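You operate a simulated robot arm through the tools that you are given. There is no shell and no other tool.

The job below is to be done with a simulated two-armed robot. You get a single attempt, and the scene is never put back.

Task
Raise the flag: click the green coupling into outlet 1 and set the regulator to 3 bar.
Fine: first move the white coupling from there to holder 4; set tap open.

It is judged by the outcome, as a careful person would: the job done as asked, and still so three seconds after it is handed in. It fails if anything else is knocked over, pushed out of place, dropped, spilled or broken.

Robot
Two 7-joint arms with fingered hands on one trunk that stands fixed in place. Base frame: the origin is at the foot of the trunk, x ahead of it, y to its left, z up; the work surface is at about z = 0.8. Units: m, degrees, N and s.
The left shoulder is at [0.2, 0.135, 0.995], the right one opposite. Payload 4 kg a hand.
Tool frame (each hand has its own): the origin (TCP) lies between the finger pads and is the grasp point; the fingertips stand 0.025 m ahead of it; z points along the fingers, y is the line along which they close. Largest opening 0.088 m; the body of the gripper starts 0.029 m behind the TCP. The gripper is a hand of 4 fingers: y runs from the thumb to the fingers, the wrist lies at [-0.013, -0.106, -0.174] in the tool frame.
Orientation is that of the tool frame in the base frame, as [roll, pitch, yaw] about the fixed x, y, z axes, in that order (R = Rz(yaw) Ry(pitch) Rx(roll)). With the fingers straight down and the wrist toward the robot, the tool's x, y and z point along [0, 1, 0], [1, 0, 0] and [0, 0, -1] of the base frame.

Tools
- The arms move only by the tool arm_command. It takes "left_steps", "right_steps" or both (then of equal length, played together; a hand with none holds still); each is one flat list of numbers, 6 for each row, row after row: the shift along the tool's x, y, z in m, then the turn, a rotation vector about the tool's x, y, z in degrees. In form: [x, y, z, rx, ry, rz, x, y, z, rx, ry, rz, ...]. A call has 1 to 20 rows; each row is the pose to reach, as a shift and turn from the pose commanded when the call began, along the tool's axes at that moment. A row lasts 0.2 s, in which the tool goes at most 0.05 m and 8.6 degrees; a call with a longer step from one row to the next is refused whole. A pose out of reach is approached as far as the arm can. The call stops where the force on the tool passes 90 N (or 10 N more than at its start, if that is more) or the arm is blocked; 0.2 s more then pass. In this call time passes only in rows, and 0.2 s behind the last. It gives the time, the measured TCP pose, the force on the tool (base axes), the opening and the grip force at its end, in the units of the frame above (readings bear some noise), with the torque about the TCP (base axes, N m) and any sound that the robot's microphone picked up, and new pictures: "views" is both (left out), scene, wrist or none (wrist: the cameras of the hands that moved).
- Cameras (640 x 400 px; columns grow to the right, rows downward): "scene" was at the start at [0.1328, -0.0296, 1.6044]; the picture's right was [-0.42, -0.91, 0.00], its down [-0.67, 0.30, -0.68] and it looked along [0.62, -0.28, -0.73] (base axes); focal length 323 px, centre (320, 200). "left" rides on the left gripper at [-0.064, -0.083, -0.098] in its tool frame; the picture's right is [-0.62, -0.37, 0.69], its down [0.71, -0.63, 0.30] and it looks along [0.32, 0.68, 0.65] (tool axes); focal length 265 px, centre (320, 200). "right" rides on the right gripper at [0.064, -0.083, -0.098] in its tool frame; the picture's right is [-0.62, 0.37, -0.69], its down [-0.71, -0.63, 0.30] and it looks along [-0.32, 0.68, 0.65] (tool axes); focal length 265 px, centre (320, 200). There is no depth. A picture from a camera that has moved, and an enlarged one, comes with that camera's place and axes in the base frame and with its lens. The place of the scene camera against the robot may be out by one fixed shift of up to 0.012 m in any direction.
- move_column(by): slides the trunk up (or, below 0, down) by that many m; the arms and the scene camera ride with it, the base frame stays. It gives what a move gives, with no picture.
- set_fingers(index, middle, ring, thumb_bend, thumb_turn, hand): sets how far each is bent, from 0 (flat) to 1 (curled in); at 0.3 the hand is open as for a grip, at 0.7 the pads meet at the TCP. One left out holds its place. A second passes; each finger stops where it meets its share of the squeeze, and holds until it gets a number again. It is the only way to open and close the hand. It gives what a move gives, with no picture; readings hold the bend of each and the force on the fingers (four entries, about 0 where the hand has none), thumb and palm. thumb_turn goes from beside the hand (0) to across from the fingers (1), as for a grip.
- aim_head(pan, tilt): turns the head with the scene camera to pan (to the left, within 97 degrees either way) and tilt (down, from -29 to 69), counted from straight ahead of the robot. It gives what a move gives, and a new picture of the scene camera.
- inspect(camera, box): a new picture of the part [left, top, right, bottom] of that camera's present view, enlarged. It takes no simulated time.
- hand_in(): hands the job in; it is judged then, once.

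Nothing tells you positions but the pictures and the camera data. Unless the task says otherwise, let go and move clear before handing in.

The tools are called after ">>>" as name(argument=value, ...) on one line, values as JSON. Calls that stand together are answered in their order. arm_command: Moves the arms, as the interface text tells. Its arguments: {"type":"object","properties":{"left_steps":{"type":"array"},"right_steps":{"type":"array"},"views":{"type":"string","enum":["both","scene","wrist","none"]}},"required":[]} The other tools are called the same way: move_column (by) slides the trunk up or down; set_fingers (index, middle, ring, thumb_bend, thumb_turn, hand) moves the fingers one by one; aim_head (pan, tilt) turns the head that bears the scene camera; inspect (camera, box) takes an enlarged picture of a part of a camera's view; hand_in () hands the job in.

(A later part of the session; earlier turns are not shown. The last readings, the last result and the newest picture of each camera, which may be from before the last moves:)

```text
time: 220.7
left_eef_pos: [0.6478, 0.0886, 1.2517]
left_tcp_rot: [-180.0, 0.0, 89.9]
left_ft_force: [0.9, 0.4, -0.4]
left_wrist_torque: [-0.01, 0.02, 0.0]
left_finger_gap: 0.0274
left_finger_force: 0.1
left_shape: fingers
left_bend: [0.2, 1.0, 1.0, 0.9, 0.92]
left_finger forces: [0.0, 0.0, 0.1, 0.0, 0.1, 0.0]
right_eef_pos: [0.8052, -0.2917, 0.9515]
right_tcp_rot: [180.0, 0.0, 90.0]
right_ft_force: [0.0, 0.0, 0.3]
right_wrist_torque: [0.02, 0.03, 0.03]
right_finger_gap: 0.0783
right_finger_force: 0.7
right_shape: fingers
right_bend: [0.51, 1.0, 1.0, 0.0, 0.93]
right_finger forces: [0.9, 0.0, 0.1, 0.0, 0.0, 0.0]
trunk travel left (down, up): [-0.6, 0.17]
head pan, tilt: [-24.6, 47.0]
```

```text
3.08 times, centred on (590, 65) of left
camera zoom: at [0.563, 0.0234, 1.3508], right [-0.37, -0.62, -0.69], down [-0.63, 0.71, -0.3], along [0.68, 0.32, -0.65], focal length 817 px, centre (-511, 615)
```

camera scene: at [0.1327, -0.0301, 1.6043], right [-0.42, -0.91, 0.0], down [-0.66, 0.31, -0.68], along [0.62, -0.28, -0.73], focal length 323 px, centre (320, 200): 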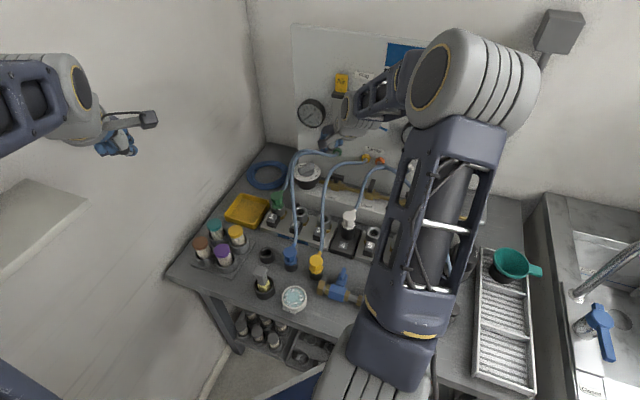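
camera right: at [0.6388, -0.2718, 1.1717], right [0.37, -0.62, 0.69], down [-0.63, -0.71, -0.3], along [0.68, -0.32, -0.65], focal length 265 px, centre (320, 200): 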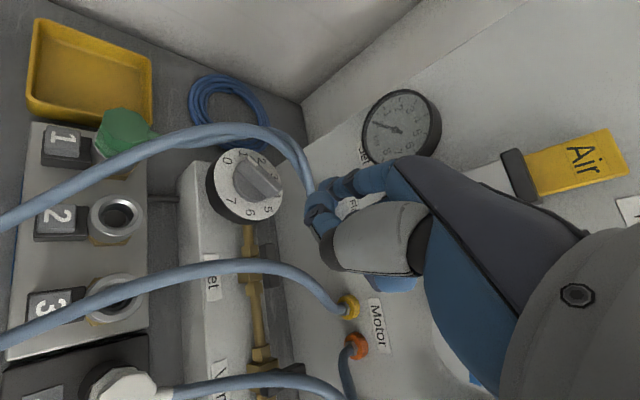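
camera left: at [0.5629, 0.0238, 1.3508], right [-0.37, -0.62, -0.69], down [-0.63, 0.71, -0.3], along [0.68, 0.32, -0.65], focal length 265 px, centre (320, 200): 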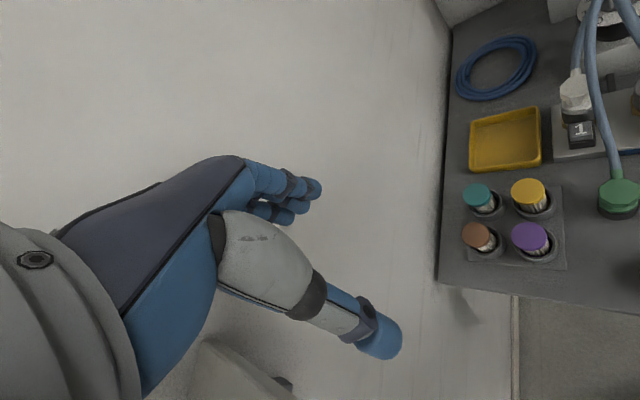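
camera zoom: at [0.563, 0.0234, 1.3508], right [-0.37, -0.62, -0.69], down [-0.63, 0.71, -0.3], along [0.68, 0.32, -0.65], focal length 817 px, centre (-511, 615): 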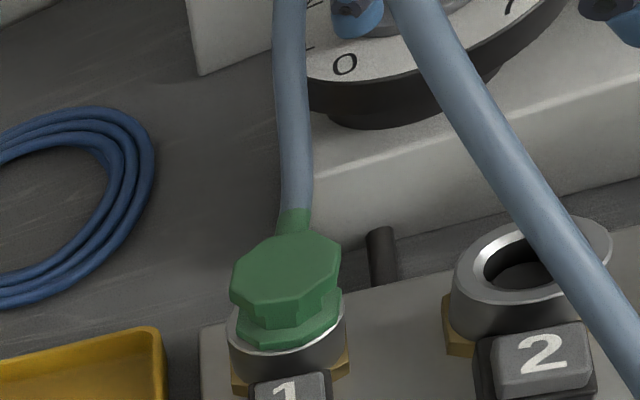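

The gauge has begun to rise to about 0.5 bar, and the green coupling stays put. I'll continue the sweep in small steps, watching both.

>>> arm_command(right_steps=[-0.0006, 0.003, 0, 0, 0, 0, -0.0012, 0.0057, 0, 0, 0, 0], views="none")

>>> inspect(camera="scene", box=[290, 85, 350, 195])

>>> inspect(camera="left", box=[540, 0, 640, 130])

```text
time: 221.3
left_eef_pos: [0.6473, 0.087, 1.2534]
left_tcp_rot: [-179.9, 0.0, 90.0]
left_ft_force: [-0.6, 0.5, 0.1]
left_wrist_torque: [0.02, -0.01, 0.02]
left_finger_gap: 0.0277
left_finger_force: 0.1
left_shape: fingers
left_bend: [0.2, 1.0, 1.0, 0.9, 0.92]
left_finger forces: [0.0, 0.1, 0.1, 0.0, 0.1, 0.0]
right_eef_pos: [0.8115, -0.2907, 0.9522]
right_tcp_rot: [179.9, 0.0, 90.0]
right_ft_force: [-0.5, 0.2, 0.2]
right_wrist_torque: [0.02, 0.0, 0.02]
right_finger_gap: 0.0786
right_finger_force: 0.7
right_shape: fingers
right_bend: [0.51, 1.0, 1.0, 0.0, 0.93]
right_finger forces: [0.9, 0.0, 0.0, 0.0, 0.0, 0.0]
trunk travel left (down, up): [-0.6, 0.17]
head pan, tilt: [-24.6, 47.0]
```

```text
3.64 times, centred on (320, 140) of scene
camera zoom: at [0.1328, -0.0296, 1.6044], right [-0.42, -0.91, 0.0], down [-0.67, 0.3, -0.68], along [0.62, -0.28, -0.73], focal length 1174 px, centre (320, 418)
```

zoom: 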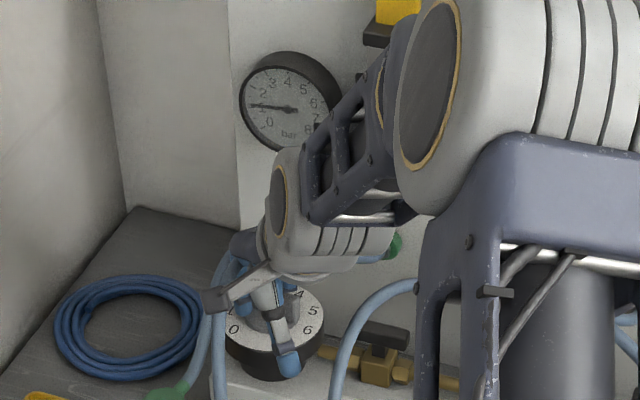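

```text
3.08 times, centred on (590, 65) of left
camera zoom: at [0.5631, 0.0234, 1.3508], right [-0.37, -0.62, -0.69], down [-0.63, 0.71, -0.3], along [0.68, 0.32, -0.65], focal length 817 px, centre (-511, 615)
```

zoom: 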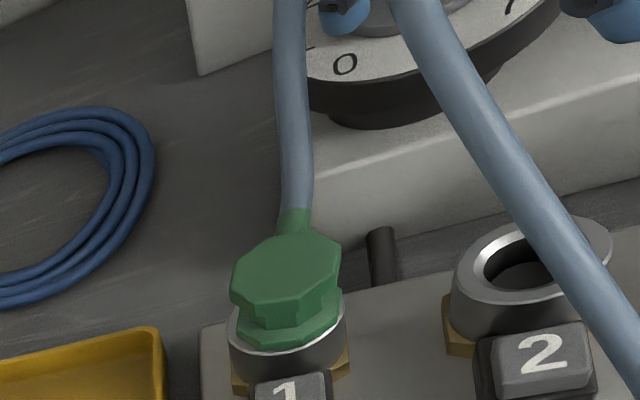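

1 bar now, and everything is stable. The dial centre is about 6 mm further back than I assumed, so I've updated the arc. Continuing.

>>> arm_command(right_steps=[-0.0006, 0.0058, 0, 0, 0, 0, -0.0029, 0.0112, 0, 0, 0, 0], views="none")

>>> inspect(camera="scene", box=[290, 60, 350, 195])

>>> inspect(camera="left", box=[540, 0, 640, 130])

```text
time: 221.9
left_eef_pos: [0.6463, 0.0883, 1.2533]
left_tcp_rot: [-180.0, 0.0, 90.0]
left_ft_force: [0.7, 1.4, 0.1]
left_wrist_torque: [-0.03, -0.01, -0.02]
left_finger_gap: 0.0275
left_finger_force: 0.0
left_shape: fingers
left_bend: [0.2, 1.0, 1.0, 0.9, 0.92]
left_finger forces: [0.0, 0.0, 0.1, 0.0, 0.0, 0.1]
right_eef_pos: [0.8232, -0.2943, 0.95]
right_tcp_rot: [180.0, -0.1, 89.9]
right_ft_force: [0.0, 0.0, 0.5]
right_wrist_torque: [0.02, -0.02, 0.0]
right_finger_gap: 0.0788
right_finger_force: 0.5
right_shape: fingers
right_bend: [0.51, 1.0, 1.0, 0.0, 0.93]
right_finger forces: [0.6, 0.0, 0.0, 0.0, 0.0, 0.0]
trunk travel left (down, up): [-0.6, 0.17]
head pan, tilt: [-24.6, 47.0]
```

```text
2.96 times, centred on (320, 128) of scene
camera zoom: at [0.1328, -0.0296, 1.6044], right [-0.42, -0.91, 0.0], down [-0.67, 0.3, -0.68], along [0.62, -0.28, -0.73], focal length 957 px, centre (320, 415)
```

zoom: 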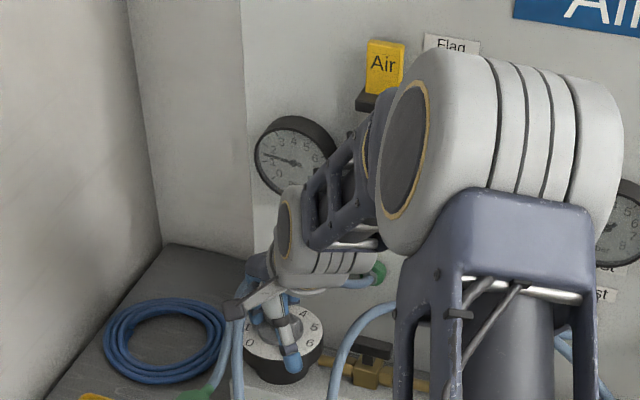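

```text
3.08 times, centred on (590, 65) of left
camera zoom: at [0.5631, 0.0234, 1.3508], right [-0.37, -0.62, -0.69], down [-0.63, 0.71, -0.3], along [0.68, 0.32, -0.65], focal length 817 px, centre (-511, 615)
```

zoom: 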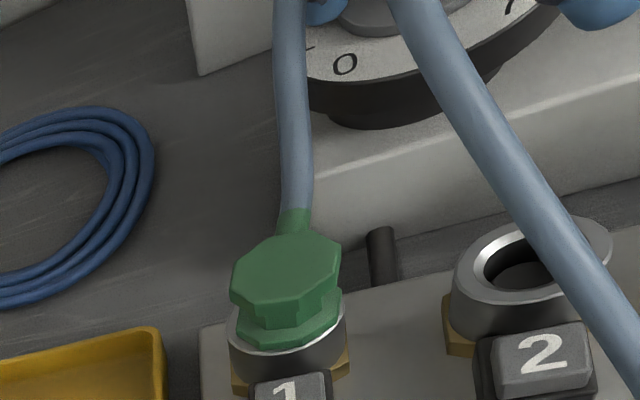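

About 1.7 bar now. The flag hasn't moved yet, which may need more pressure. Continuing carefully toward 3.

>>> arm_command(right_steps=[-0.0035, 0.0046, 0, 0, 0, 0, -0.006, 0.0066, 0, 0, 0, 0], views="none")

>>> inspect(camera="scene", box=[295, 70, 350, 130])

>>> inspect(camera="left", box=[540, 0, 640, 130])

```text
time: 222.5
left_eef_pos: [0.6469, 0.0871, 1.2532]
left_tcp_rot: [-180.0, 0.0, 90.0]
left_ft_force: [-0.3, -0.3, -0.1]
left_wrist_torque: [0.02, -0.01, 0.02]
left_finger_gap: 0.0277
left_finger_force: 0.1
left_shape: fingers
left_bend: [0.2, 1.0, 1.0, 0.9, 0.92]
left_finger forces: [0.1, 0.0, 0.0, 0.0, 0.0, 0.0]
right_eef_pos: [0.83, -0.301, 0.9512]
right_tcp_rot: [-179.9, -0.1, 90.0]
right_ft_force: [0.8, 0.6, -0.4]
right_wrist_torque: [-0.01, -0.01, 0.06]
right_finger_gap: 0.0786
right_finger_force: 0.4
right_shape: fingers
right_bend: [0.51, 1.0, 1.0, 0.0, 0.93]
right_finger forces: [0.6, 0.0, 0.0, 0.1, 0.0, 0.0]
trunk travel left (down, up): [-0.6, 0.17]
head pan, tilt: [-24.6, 47.0]
```

```text
6.67 times, centred on (322, 100) of scene
camera zoom: at [0.1329, -0.0296, 1.6044], right [-0.42, -0.91, 0.0], down [-0.67, 0.3, -0.68], along [0.62, -0.28, -0.73], focal length 2153 px, centre (303, 867)
```

zoom: 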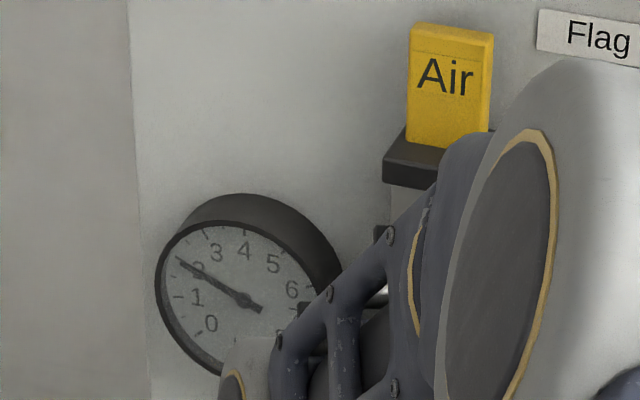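

```text
3.08 times, centred on (590, 65) of left
camera zoom: at [0.5631, 0.0234, 1.3508], right [-0.37, -0.62, -0.69], down [-0.63, 0.71, -0.3], along [0.68, 0.32, -0.65], focal length 817 px, centre (-511, 615)
```

zoom: 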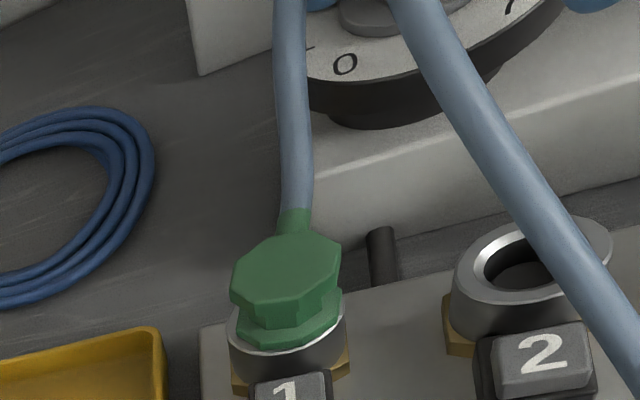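

About 2.1 bar. I'll go on in small increments toward 3 bar.

>>> arm_command(right_steps=[-0.0021, 0.0016, 0, 0, 0, 0, -0.0045, 0.0028, 0, 0, 0, 0], views="none")

>>> inspect(camera="scene", box=[295, 70, 350, 130])

>>> inspect(camera="left", box=[540, 0, 640, 130])

```text
time: 223.1
left_eef_pos: [0.6464, 0.0886, 1.2525]
left_tcp_rot: [-180.0, 0.1, 90.1]
left_ft_force: [-0.3, -0.1, 0.0]
left_wrist_torque: [0.01, 0.02, -0.01]
left_finger_gap: 0.0274
left_finger_force: 0.0
left_shape: fingers
left_bend: [0.2, 1.0, 1.0, 0.9, 0.92]
left_finger forces: [0.0, 0.0, 0.0, 0.0, 0.0, 0.1]
right_eef_pos: [0.832, -0.3063, 0.9517]
right_tcp_rot: [-179.9, 0.0, 90.0]
right_ft_force: [-0.4, 1.0, -0.7]
right_wrist_torque: [-0.01, -0.01, -0.02]
right_finger_gap: 0.079
right_finger_force: 0.8
right_shape: fingers
right_bend: [0.5, 1.0, 1.0, 0.0, 0.93]
right_finger forces: [0.4, 0.0, 0.0, 0.0, 0.0, 0.1]
trunk travel left (down, up): [-0.6, 0.17]
head pan, tilt: [-24.6, 47.0]
```

```text
6.67 times, centred on (322, 100) of scene
camera zoom: at [0.1329, -0.0296, 1.6044], right [-0.42, -0.91, 0.0], down [-0.67, 0.3, -0.68], along [0.62, -0.28, -0.73], focal length 2153 px, centre (303, 867)
```

zoom: 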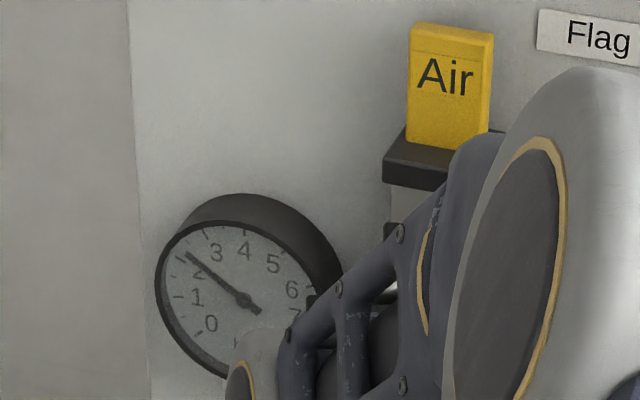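

```text
3.08 times, centred on (590, 65) of left
camera zoom: at [0.5631, 0.0234, 1.3508], right [-0.37, -0.62, -0.69], down [-0.63, 0.71, -0.3], along [0.68, 0.32, -0.65], focal length 817 px, centre (-511, 615)
```

zoom: 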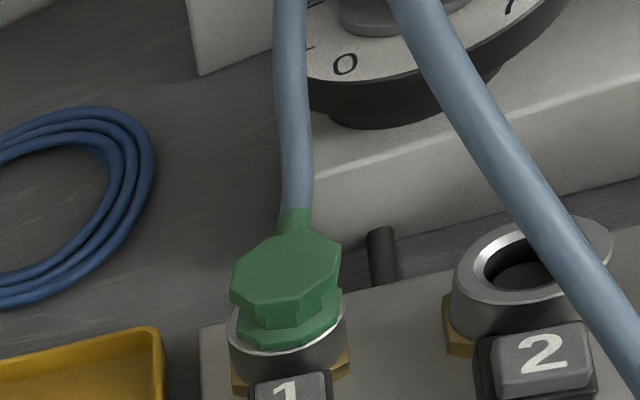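

>>> arm_command(right_steps=[-0.003, 0.001, 0, 0, 0, 0, -0.0055, 0.0014, 0, 0, 0, 0], views="none")

>>> inspect(camera="scene", box=[295, 70, 350, 130])

>>> inspect(camera="scene", box=[285, 145, 335, 195])

```text
time: 223.7
left_eef_pos: [0.6469, 0.0878, 1.2522]
left_tcp_rot: [-179.9, 0.1, 90.0]
left_ft_force: [1.4, -0.4, -0.2]
left_wrist_torque: [-0.02, 0.06, -0.03]
left_finger_gap: 0.0276
left_finger_force: 0.0
left_shape: fingers
left_bend: [0.2, 1.0, 1.0, 0.9, 0.92]
left_finger forces: [0.0, 0.0, 0.0, 0.0, 0.0, 0.0]
right_eef_pos: [0.8342, -0.3109, 0.9515]
right_tcp_rot: [180.0, 0.0, 89.9]
right_ft_force: [0.2, 0.6, 0.3]
right_wrist_torque: [0.03, 0.0, 0.01]
right_finger_gap: 0.08
right_finger_force: 0.0
right_shape: fingers
right_bend: [0.5, 1.0, 1.0, 0.0, 0.93]
right_finger forces: [0.5, 0.0, 0.0, 0.0, 0.1, 0.0]
trunk travel left (down, up): [-0.6, 0.17]
head pan, tilt: [-24.6, 47.0]
```

```text
6.67 times, centred on (322, 100) of scene
camera zoom: at [0.1329, -0.0296, 1.6044], right [-0.42, -0.91, 0.0], down [-0.67, 0.3, -0.68], along [0.62, -0.28, -0.73], focal length 2153 px, centre (303, 867)
```

zoom: 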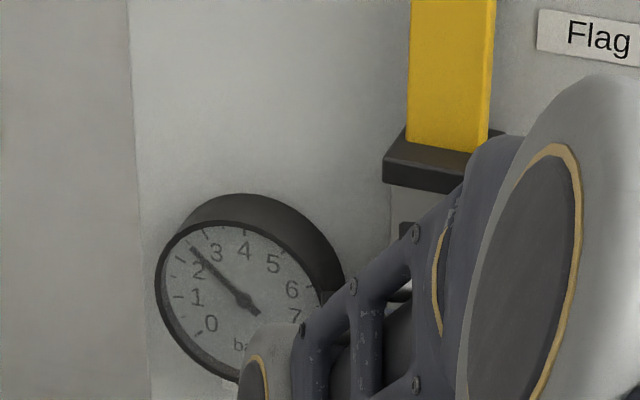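

```text
8.00 times, centred on (310, 170) of scene
camera zoom: at [0.1329, -0.0296, 1.6044], right [-0.42, -0.91, 0.0], down [-0.67, 0.3, -0.68], along [0.62, -0.28, -0.73], focal length 2584 px, centre (400, 440)
```

zoom: 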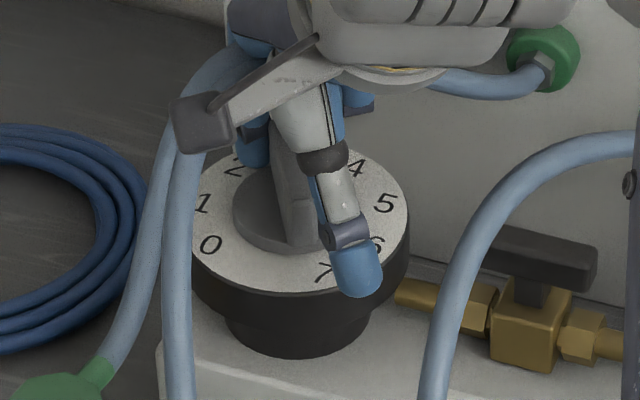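

The flag has risen at about 2.5 bar, so the green coupling is properly connected. I'll finish turning the regulator gently to exactly 3 bar.

>>> arm_command(right_steps=[-0.002, -0.0002, 0, 0, 0, 0, -0.004, -0.0006, 0, 0, 0, 0], views="none")

>>> inspect(camera="scene", box=[295, 95, 340, 130])

>>> inspect(camera="scene", box=[285, 145, 335, 195])

```text
time: 224.3
left_eef_pos: [0.6463, 0.0881, 1.2523]
left_tcp_rot: [-180.0, 0.0, 90.0]
left_ft_force: [0.7, -1.1, -0.1]
left_wrist_torque: [-0.01, -0.02, -0.03]
left_finger_gap: 0.0277
left_finger_force: 0.1
left_shape: fingers
left_bend: [0.2, 1.0, 1.0, 0.9, 0.92]
left_finger forces: [0.0, 0.0, 0.1, 0.0, 0.1, 0.0]
right_eef_pos: [0.8327, -0.315, 0.9516]
right_tcp_rot: [179.9, -0.1, 90.0]
right_ft_force: [0.1, 0.6, 0.9]
right_wrist_torque: [-0.01, -0.04, 0.01]
right_finger_gap: 0.0797
right_finger_force: 0.4
right_shape: fingers
right_bend: [0.5, 1.0, 1.0, 0.0, 0.93]
right_finger forces: [0.6, 0.1, 0.0, 0.1, 0.1, 0.1]
trunk travel left (down, up): [-0.6, 0.17]
head pan, tilt: [-24.6, 47.0]
```

```text
11.43 times, centred on (318, 112) of scene
camera zoom: at [0.1329, -0.0296, 1.6044], right [-0.42, -0.91, 0.0], down [-0.67, 0.3, -0.68], along [0.62, -0.28, -0.73], focal length 3691 px, centre (349, 1200)
```

zoom: 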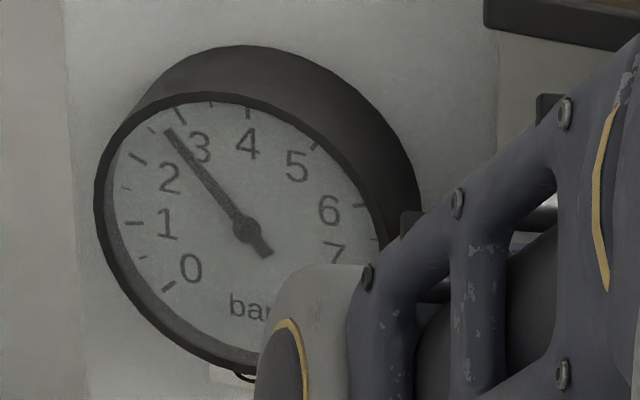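

```text
8.00 times, centred on (310, 170) of scene
camera zoom: at [0.1329, -0.0296, 1.6044], right [-0.42, -0.91, 0.0], down [-0.67, 0.3, -0.68], along [0.62, -0.28, -0.73], focal length 2584 px, centre (400, 440)
```

zoom: 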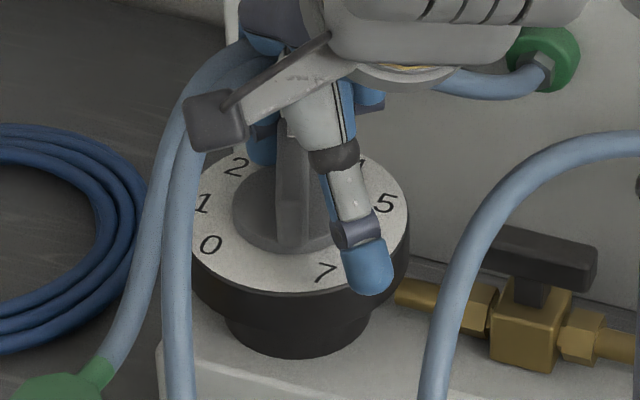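

The gauge reads about 2.65. A little more.

>>> arm_command(right_steps=[-0.002, -0.0006, 0, 0, 0, 0, -0.004, -0.0012, 0, 0, 0, 0], views="none")

>>> inspect(camera="scene", box=[295, 95, 340, 130])

```text
time: 224.9
left_eef_pos: [0.6457, 0.0891, 1.2516]
left_tcp_rot: [-179.9, 0.1, 90.0]
left_ft_force: [0.6, 1.1, 0.0]
left_wrist_torque: [0.0, 0.0, -0.02]
left_finger_gap: 0.0279
left_finger_force: 0.1
left_shape: fingers
left_bend: [0.2, 1.0, 1.0, 0.9, 0.92]
left_finger forces: [0.0, 0.1, 0.0, 0.1, 0.0, 0.0]
right_eef_pos: [0.8317, -0.3201, 0.9502]
right_tcp_rot: [-179.9, 0.0, 89.9]
right_ft_force: [0.3, 0.7, 0.7]
right_wrist_torque: [0.03, 0.0, 0.02]
right_finger_gap: 0.08
right_finger_force: 0.4
right_shape: fingers
right_bend: [0.5, 1.0, 1.0, 0.0, 0.93]
right_finger forces: [0.7, 0.0, 0.0, 0.1, 0.0, 0.1]
trunk travel left (down, up): [-0.6, 0.17]
head pan, tilt: [-24.6, 47.0]
```

```text
11.43 times, centred on (318, 112) of scene
camera zoom: at [0.1329, -0.0296, 1.6043], right [-0.42, -0.91, 0.0], down [-0.67, 0.3, -0.68], along [0.62, -0.28, -0.73], focal length 3691 px, centre (349, 1200)
```

zoom: 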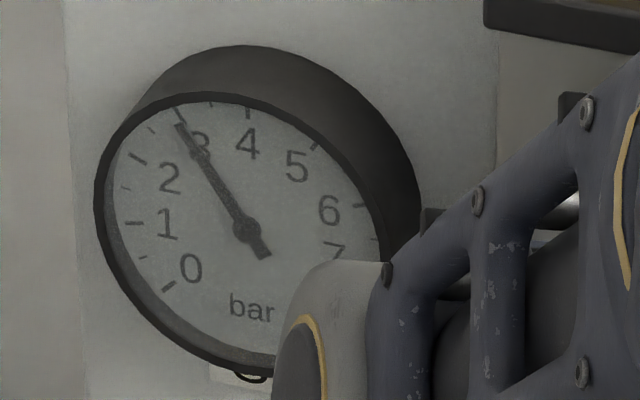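

About 2.9 bar. One last fine nudge.

>>> arm_command(right_steps=[-0.0015, -0.0006, 0, 0, 0, 0], views="none")

>>> inspect(camera="scene", box=[295, 95, 340, 130])

```text
time: 225.3
left_eef_pos: [0.6459, 0.0882, 1.2529]
left_tcp_rot: [180.0, 0.0, 90.0]
left_ft_force: [-0.9, 0.8, -0.6]
left_wrist_torque: [0.0, -0.01, 0.0]
left_finger_gap: 0.0276
left_finger_force: 0.1
left_shape: fingers
left_bend: [0.2, 1.0, 1.0, 0.9, 0.92]
left_finger forces: [0.1, 0.0, 0.1, 0.0, 0.0, 0.1]
right_eef_pos: [0.8322, -0.3203, 0.9521]
right_tcp_rot: [180.0, 0.0, 90.0]
right_ft_force: [0.6, 0.8, -0.3]
right_wrist_torque: [0.04, -0.03, 0.04]
right_finger_gap: 0.0802
right_finger_force: 0.0
right_shape: fingers
right_bend: [0.5, 1.0, 1.0, 0.0, 0.93]
right_finger forces: [0.6, 0.0, 0.0, 0.1, 0.0, 0.0]
trunk travel left (down, up): [-0.6, 0.17]
head pan, tilt: [-24.6, 47.0]
```

```text
11.43 times, centred on (318, 112) of scene
camera zoom: at [0.1329, -0.0296, 1.6043], right [-0.42, -0.91, 0.0], down [-0.67, 0.3, -0.68], along [0.62, -0.28, -0.73], focal length 3691 px, centre (349, 1200)
```

zoom: 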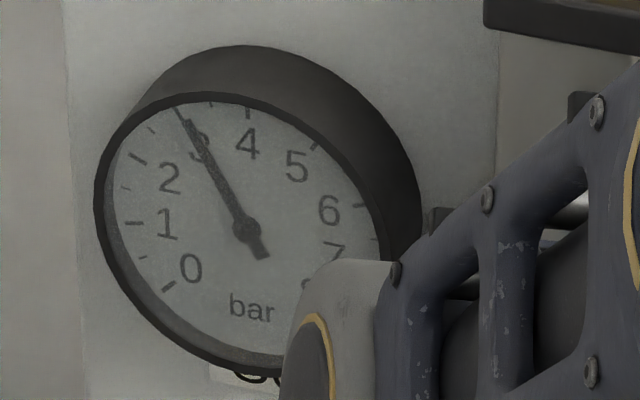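

The gauge is on 3. I'll back the finger off the handle a little, then lift straight up and check again once the needle has settled.

>>> arm_command(right_steps=[0.003, 0.001, 0, 0, 0, 0, 0.005, 0.002, -0.005, 0, 0, 0, 0.005, 0.002, -0.03, 0, 0, 0, 0.005, 0.002, -0.06, 0, 0, 0, 0.005, -0.01, -0.09, 0, 0, 0], views="none")

>>> inspect(camera="scene", box=[295, 95, 340, 130])

>>> inspect(camera="right", box=[200, 160, 400, 320])

```text
time: 226.5
left_eef_pos: [0.6468, 0.0886, 1.2521]
left_tcp_rot: [179.9, 0.0, 90.0]
left_ft_force: [0.1, -0.1, -0.5]
left_wrist_torque: [-0.01, -0.03, 0.0]
left_finger_gap: 0.0277
left_finger_force: 0.0
left_shape: fingers
left_bend: [0.2, 1.0, 1.0, 0.9, 0.92]
left_finger forces: [0.1, 0.1, 0.1, 0.0, 0.0, 0.1]
right_eef_pos: [0.8208, -0.3163, 1.0406]
right_tcp_rot: [-180.0, 0.0, 90.0]
right_ft_force: [-0.3, 0.3, -0.4]
right_wrist_torque: [-0.03, -0.04, -0.02]
right_finger_gap: 0.0797
right_finger_force: 0.0
right_shape: fingers
right_bend: [0.5, 1.0, 1.0, 0.0, 0.93]
right_finger forces: [0.0, 0.0, 0.0, 0.0, 0.0, 0.1]
trunk travel left (down, up): [-0.6, 0.17]
head pan, tilt: [-24.6, 47.0]
```

```text
11.43 times, centred on (318, 112) of scene
camera zoom: at [0.1332, -0.0297, 1.6043], right [-0.42, -0.91, 0.0], down [-0.67, 0.3, -0.68], along [0.62, -0.28, -0.73], focal length 3691 px, centre (349, 1200)
```

zoom: 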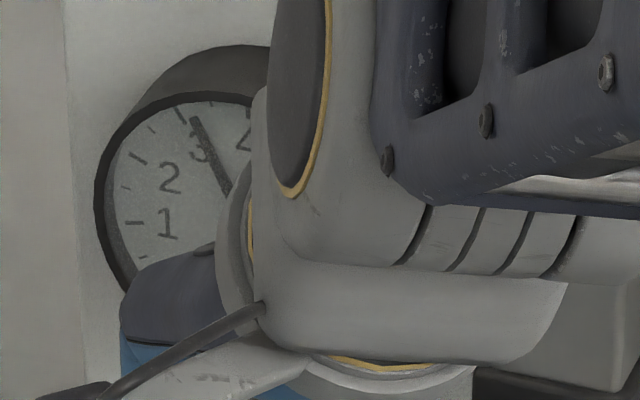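

```text
2.50 times, centred on (300, 240) of right
camera zoom: at [0.7384, -0.252, 1.1409], right [0.37, -0.62, 0.69], down [-0.63, -0.71, -0.3], along [0.68, -0.32, -0.65], focal length 664 px, centre (370, 100)
```

zoom: 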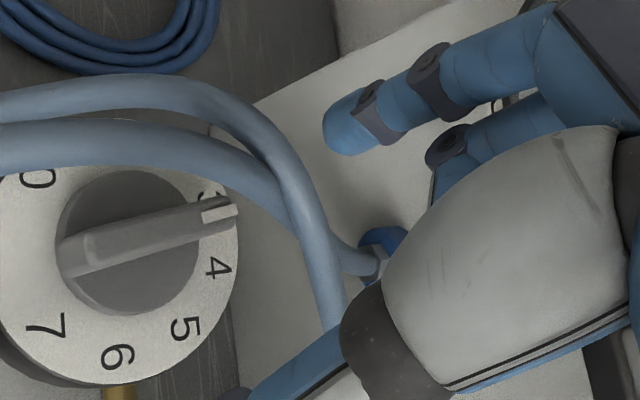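

The needle settled slightly past 3. I'll move the hand away for an unobstructed look at the gauge and dial.

>>> arm_command(right_steps=[-0.01, -0.035, 0, 0, 0, 0, -0.02, -0.075, -0.01, 0, 0, 0, -0.03, -0.11, -0.02, 0, 0, 0, -0.04, -0.145, -0.03, 0, 0, 0], views="both")

>>> inspect(camera="scene", box=[290, 90, 340, 135])

>>> inspect(camera="scene", box=[285, 145, 335, 195])

>>> inspect(camera="right", box=[200, 60, 420, 240])

```text
time: 227.5
left_eef_pos: [0.647, 0.0882, 1.2534]
left_tcp_rot: [180.0, 0.0, 90.1]
left_ft_force: [-0.5, 0.8, -0.1]
left_wrist_torque: [0.02, 0.05, -0.02]
left_finger_gap: 0.0278
left_finger_force: 0.0
left_shape: fingers
left_bend: [0.2, 1.0, 1.0, 0.9, 0.92]
left_finger forces: [0.0, 0.1, 0.1, 0.0, 0.1, 0.0]
right_eef_pos: [0.6764, -0.3562, 1.0715]
right_tcp_rot: [-179.9, 0.0, 90.0]
right_ft_force: [0.1, 0.5, -0.6]
right_wrist_torque: [-0.01, 0.03, 0.01]
right_finger_gap: 0.0798
right_finger_force: 0.0
right_shape: fingers
right_bend: [0.5, 1.0, 1.0, 0.0, 0.93]
right_finger forces: [0.0, 0.0, 0.0, 0.0, 0.0, 0.1]
trunk travel left (down, up): [-0.6, 0.17]
head pan, tilt: [-24.6, 47.0]
camera scene: at [0.1333, -0.0294, 1.6043], right [-0.42, -0.91, 0.0], down [-0.67, 0.3, -0.68], along [0.62, -0.28, -0.73], focal length 323 px, centre (320, 200)
camera right: at [0.5927, -0.2928, 1.1708], right [0.37, -0.62, 0.69], down [-0.63, -0.71, -0.3], along [0.68, -0.32, -0.65], focal length 265 px, centre (320, 200)
```

scene: 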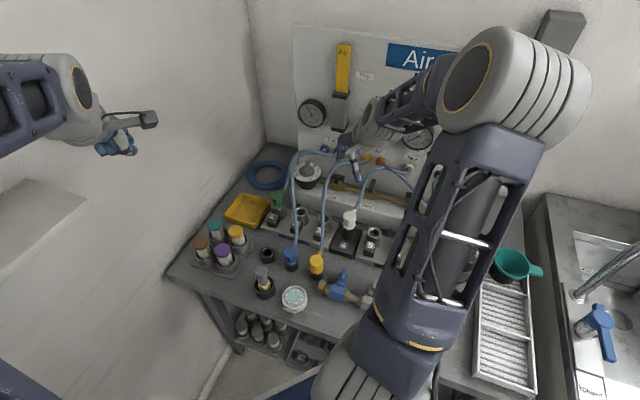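
right: 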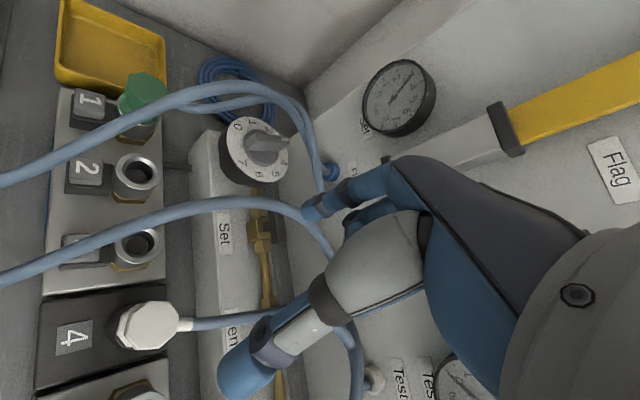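

```text
8.89 times, centred on (315, 112) of scene
camera zoom: at [0.1333, -0.0294, 1.6043], right [-0.42, -0.91, 0.0], down [-0.67, 0.3, -0.68], along [0.62, -0.28, -0.73], focal length 2871 px, centre (364, 978)
```

zoom: 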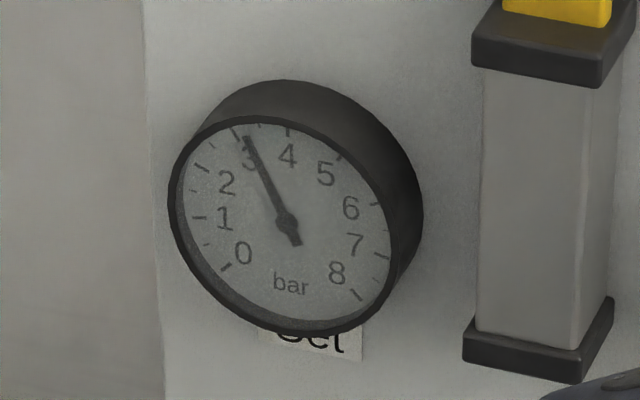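

```text
8.00 times, centred on (310, 170) of scene
camera zoom: at [0.1333, -0.0294, 1.6043], right [-0.42, -0.91, 0.0], down [-0.67, 0.3, -0.68], along [0.62, -0.28, -0.73], focal length 2584 px, centre (400, 440)
```

zoom: 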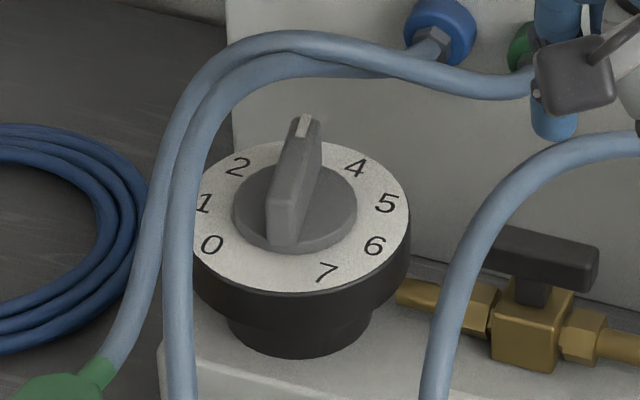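

```text
2.22 times, centred on (310, 150) of right
camera zoom: at [0.5927, -0.2928, 1.1708], right [0.37, -0.62, 0.69], down [-0.63, -0.71, -0.3], along [0.68, -0.32, -0.65], focal length 590 px, centre (342, 311)
```

zoom: 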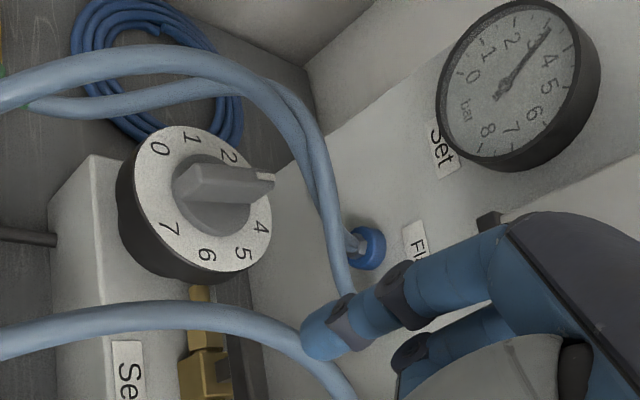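

The flag is fully up and the gauge reads about 3.2, so I overshot slightly. I'll bring the finger to the other side of the pointer and nudge it back a few degrees.

>>> arm_command(right_steps=[0.005, 0.04, 0, 0, 0, 0, 0.01, 0.085, 0, 0, 0, 0, 0.015, 0.12, 0.02, 0, 0, 0, 0.018, 0.1314, 0.06, 0, 0, 0, 0.018, 0.1314, 0.085, 0, 0, 0], views="none")

>>> inspect(camera="right", box=[200, 120, 400, 280])

>>> inspect(camera="scene", box=[285, 145, 335, 195])

```text
time: 228.7
left_eef_pos: [0.6466, 0.0879, 1.2519]
left_tcp_rot: [-179.9, 0.0, 89.9]
left_ft_force: [0.0, -0.5, 0.1]
left_wrist_torque: [0.01, 0.0, 0.03]
left_finger_gap: 0.0278
left_finger_force: 0.0
left_shape: fingers
left_bend: [0.2, 1.0, 1.0, 0.9, 0.92]
left_finger forces: [0.0, 0.0, 0.0, 0.0, 0.0, 0.0]
right_eef_pos: [0.8078, -0.3363, 0.9853]
right_tcp_rot: [180.0, -0.1, 89.9]
right_ft_force: [-0.8, 0.7, -0.5]
right_wrist_torque: [0.01, 0.0, 0.07]
right_finger_gap: 0.0796
right_finger_force: 0.1
right_shape: fingers
right_bend: [0.5, 1.0, 1.0, 0.0, 0.93]
right_finger forces: [0.0, 0.1, 0.0, 0.1, 0.0, 0.1]
trunk travel left (down, up): [-0.6, 0.17]
head pan, tilt: [-24.6, 47.0]
```

```text
2.50 times, centred on (300, 200) of right
camera zoom: at [0.7252, -0.2743, 1.0854], right [0.37, -0.62, 0.69], down [-0.63, -0.71, -0.3], along [0.68, -0.32, -0.65], focal length 664 px, centre (370, 200)
```

zoom: 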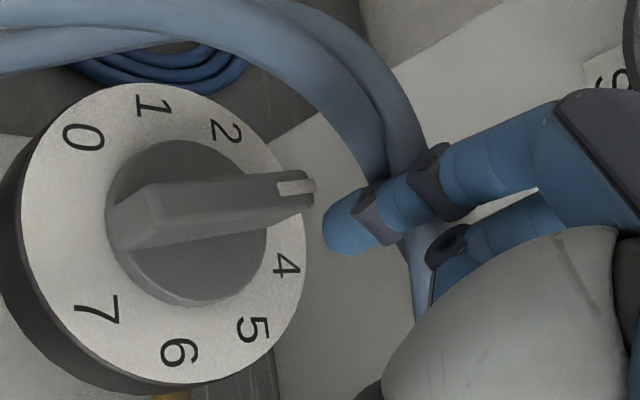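

```text
8.00 times, centred on (310, 170) of scene
camera zoom: at [0.1327, -0.0295, 1.6044], right [-0.42, -0.91, 0.0], down [-0.66, 0.3, -0.68], along [0.62, -0.28, -0.73], focal length 2584 px, centre (400, 440)
```

zoom: 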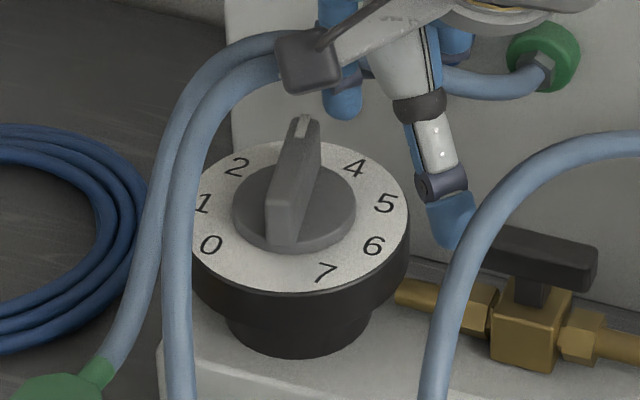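

The fingertip is just beyond the pointer on the "4" side. I'll lower it and nudge the handle back counter-clockwise in small steps while watching the gauge.

>>> arm_command(right_steps=[0, 0, 0.017, 0, 0, 0, 0, 0, 0.033, 0, 0, 0, 0.0016, 0.0012, 0.033, 0, 0, 0, 0.0031, 0.0025, 0.033, 0, 0, 0], views="none")

>>> inspect(camera="right", box=[200, 120, 400, 280])

>>> inspect(camera="scene", box=[295, 95, 340, 130])

```text
time: 229.7
left_eef_pos: [0.6468, 0.0882, 1.2516]
left_tcp_rot: [180.0, 0.0, 90.0]
left_ft_force: [0.4, -0.6, -0.7]
left_wrist_torque: [0.02, 0.01, 0.06]
left_finger_gap: 0.0279
left_finger_force: 0.0
left_shape: fingers
left_bend: [0.2, 1.0, 1.0, 0.9, 0.92]
left_finger forces: [0.1, 0.0, 0.0, 0.0, 0.0, 0.1]
right_eef_pos: [0.8099, -0.3352, 0.9534]
right_tcp_rot: [180.0, -0.1, 90.0]
right_ft_force: [-0.2, -1.2, 0.1]
right_wrist_torque: [-0.02, 0.0, -0.01]
right_finger_gap: 0.0792
right_finger_force: 0.8
right_shape: fingers
right_bend: [0.5, 1.0, 1.0, 0.0, 0.93]
right_finger forces: [1.2, 0.0, 0.0, 0.1, 0.0, 0.0]
trunk travel left (down, up): [-0.6, 0.17]
head pan, tilt: [-24.6, 47.0]
```

```text
2.50 times, centred on (300, 200) of right
camera zoom: at [0.7274, -0.2713, 1.0526], right [0.37, -0.62, 0.69], down [-0.63, -0.71, -0.3], along [0.68, -0.32, -0.65], focal length 664 px, centre (370, 200)
```

zoom: 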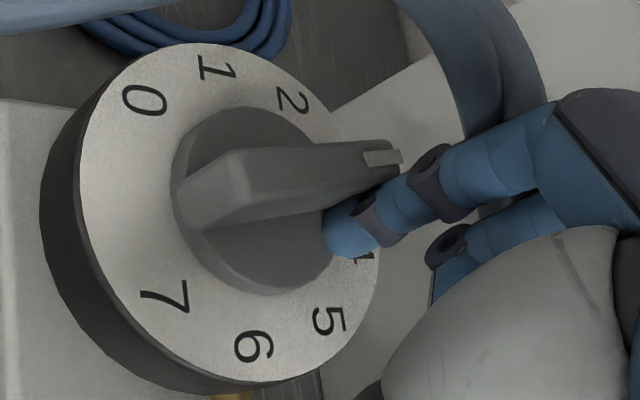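

```text
11.43 times, centred on (318, 112) of scene
camera zoom: at [0.1328, -0.0297, 1.6044], right [-0.42, -0.91, 0.0], down [-0.66, 0.3, -0.68], along [0.62, -0.28, -0.73], focal length 3691 px, centre (349, 1200)
```

zoom: 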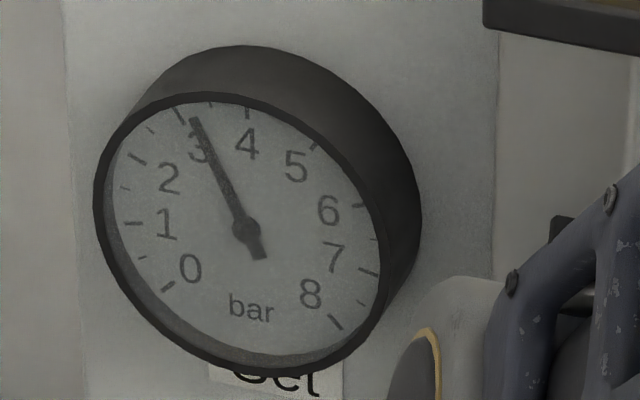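

Contact made. Small nudges now.

>>> arm_command(right_steps=[0.0009, 0.0007, 0, 0, 0, 0, 0.0014, 0.0011, 0, 0, 0, 0], views="none")

>>> inspect(camera="scene", box=[295, 95, 340, 130])

>>> inspect(camera="right", box=[200, 120, 400, 280])

```text
time: 230.3
left_eef_pos: [0.647, 0.0878, 1.2513]
left_tcp_rot: [180.0, 0.1, 89.9]
left_ft_force: [0.9, 0.2, -0.2]
left_wrist_torque: [-0.01, 0.01, 0.01]
left_finger_gap: 0.0273
left_finger_force: 0.1
left_shape: fingers
left_bend: [0.2, 1.0, 1.0, 0.9, 0.92]
left_finger forces: [0.0, 0.0, 0.0, 0.1, 0.0, 0.0]
right_eef_pos: [0.8109, -0.3334, 0.9522]
right_tcp_rot: [-180.0, 0.0, 90.0]
right_ft_force: [0.0, -2.2, 0.1]
right_wrist_torque: [0.0, -0.02, -0.03]
right_finger_gap: 0.079
right_finger_force: 0.6
right_shape: fingers
right_bend: [0.5, 1.0, 1.0, 0.0, 0.93]
right_finger forces: [1.2, 0.0, 0.0, 0.0, 0.0, 0.0]
trunk travel left (down, up): [-0.6, 0.17]
head pan, tilt: [-24.6, 47.0]
```

```text
11.43 times, centred on (318, 112) of scene
camera zoom: at [0.1329, -0.0297, 1.6043], right [-0.42, -0.91, 0.0], down [-0.67, 0.3, -0.68], along [0.62, -0.28, -0.73], focal length 3691 px, centre (349, 1200)
```

zoom: 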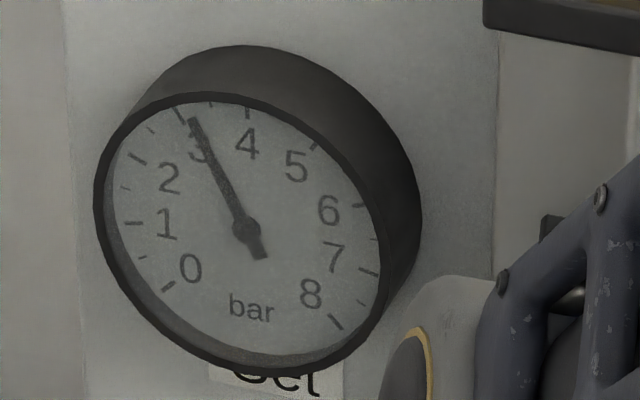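

```text
2.50 times, centred on (300, 200) of right
camera zoom: at [0.7284, -0.2698, 1.0528], right [0.37, -0.62, 0.69], down [-0.63, -0.71, -0.3], along [0.68, -0.32, -0.65], focal length 664 px, centre (370, 200)
```

zoom: 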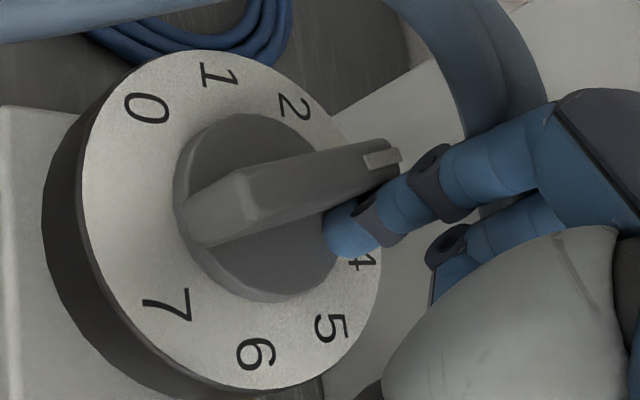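

The pointer is now right at 3. I'll back the finger away and up, then let the gauge settle.

>>> arm_command(right_steps=[-0.003, -0.0024, 0, 0, 0, 0, -0.005, -0.004, -0.005, 0, 0, 0, -0.005, -0.006, -0.035, 0, 0, 0, -0.005, -0.02, -0.07, 0, 0, 0, -0.01, -0.06, -0.09, 0, 0, 0, -0.02, -0.1, -0.11, 0, 0, 0, -0.03, -0.13, -0.12, 0, 0, 0], views="none")

>>> inspect(camera="scene", box=[295, 95, 340, 130])

>>> inspect(camera="scene", box=[285, 145, 335, 195])

>>> inspect(camera="right", box=[200, 60, 420, 240])

```text
time: 231.9
left_eef_pos: [0.6475, 0.0882, 1.2516]
left_tcp_rot: [-180.0, 0.0, 90.0]
left_ft_force: [0.1, -0.3, -0.2]
left_wrist_torque: [-0.01, 0.02, 0.01]
left_finger_gap: 0.0276
left_finger_force: 0.1
left_shape: fingers
left_bend: [0.2, 1.0, 1.0, 0.9, 0.92]
left_finger forces: [0.1, 0.0, 0.0, 0.0, 0.0, 0.1]
right_eef_pos: [0.6806, -0.3618, 1.0729]
right_tcp_rot: [180.0, 0.0, 90.1]
right_ft_force: [-0.1, 0.9, 0.3]
right_wrist_torque: [0.01, 0.0, -0.01]
right_finger_gap: 0.0794
right_finger_force: 0.0
right_shape: fingers
right_bend: [0.5, 1.0, 1.0, 0.0, 0.93]
right_finger forces: [0.1, 0.1, 0.0, 0.0, 0.1, 0.0]
trunk travel left (down, up): [-0.6, 0.17]
head pan, tilt: [-24.6, 47.0]
```

```text
11.43 times, centred on (318, 112) of scene
camera zoom: at [0.1333, -0.0294, 1.6043], right [-0.42, -0.91, 0.0], down [-0.67, 0.3, -0.68], along [0.62, -0.28, -0.73], focal length 3691 px, centre (349, 1200)
```

zoom: 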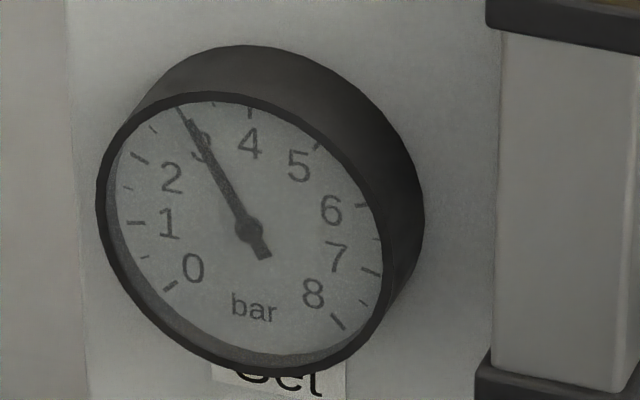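

```text
8.00 times, centred on (310, 170) of scene
camera zoom: at [0.1333, -0.0294, 1.6043], right [-0.42, -0.91, 0.0], down [-0.67, 0.3, -0.68], along [0.62, -0.28, -0.73], focal length 2584 px, centre (400, 440)
```

zoom: 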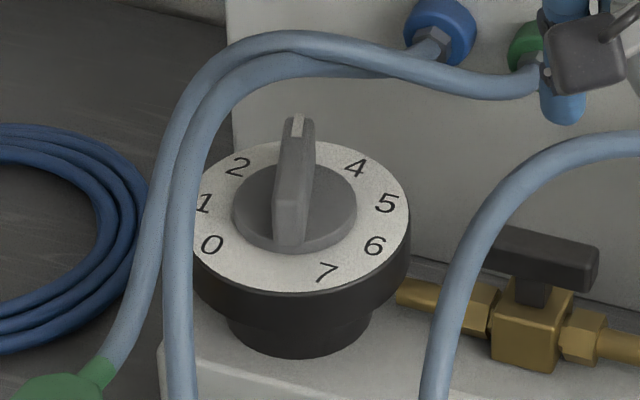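

```text
2.22 times, centred on (310, 150) of right
camera zoom: at [0.5981, -0.2986, 1.172], right [0.37, -0.62, 0.69], down [-0.63, -0.72, -0.3], along [0.68, -0.32, -0.65], focal length 590 px, centre (342, 311)
```

zoom: 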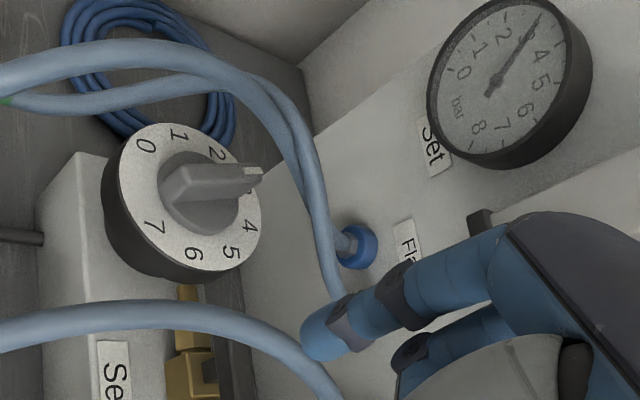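

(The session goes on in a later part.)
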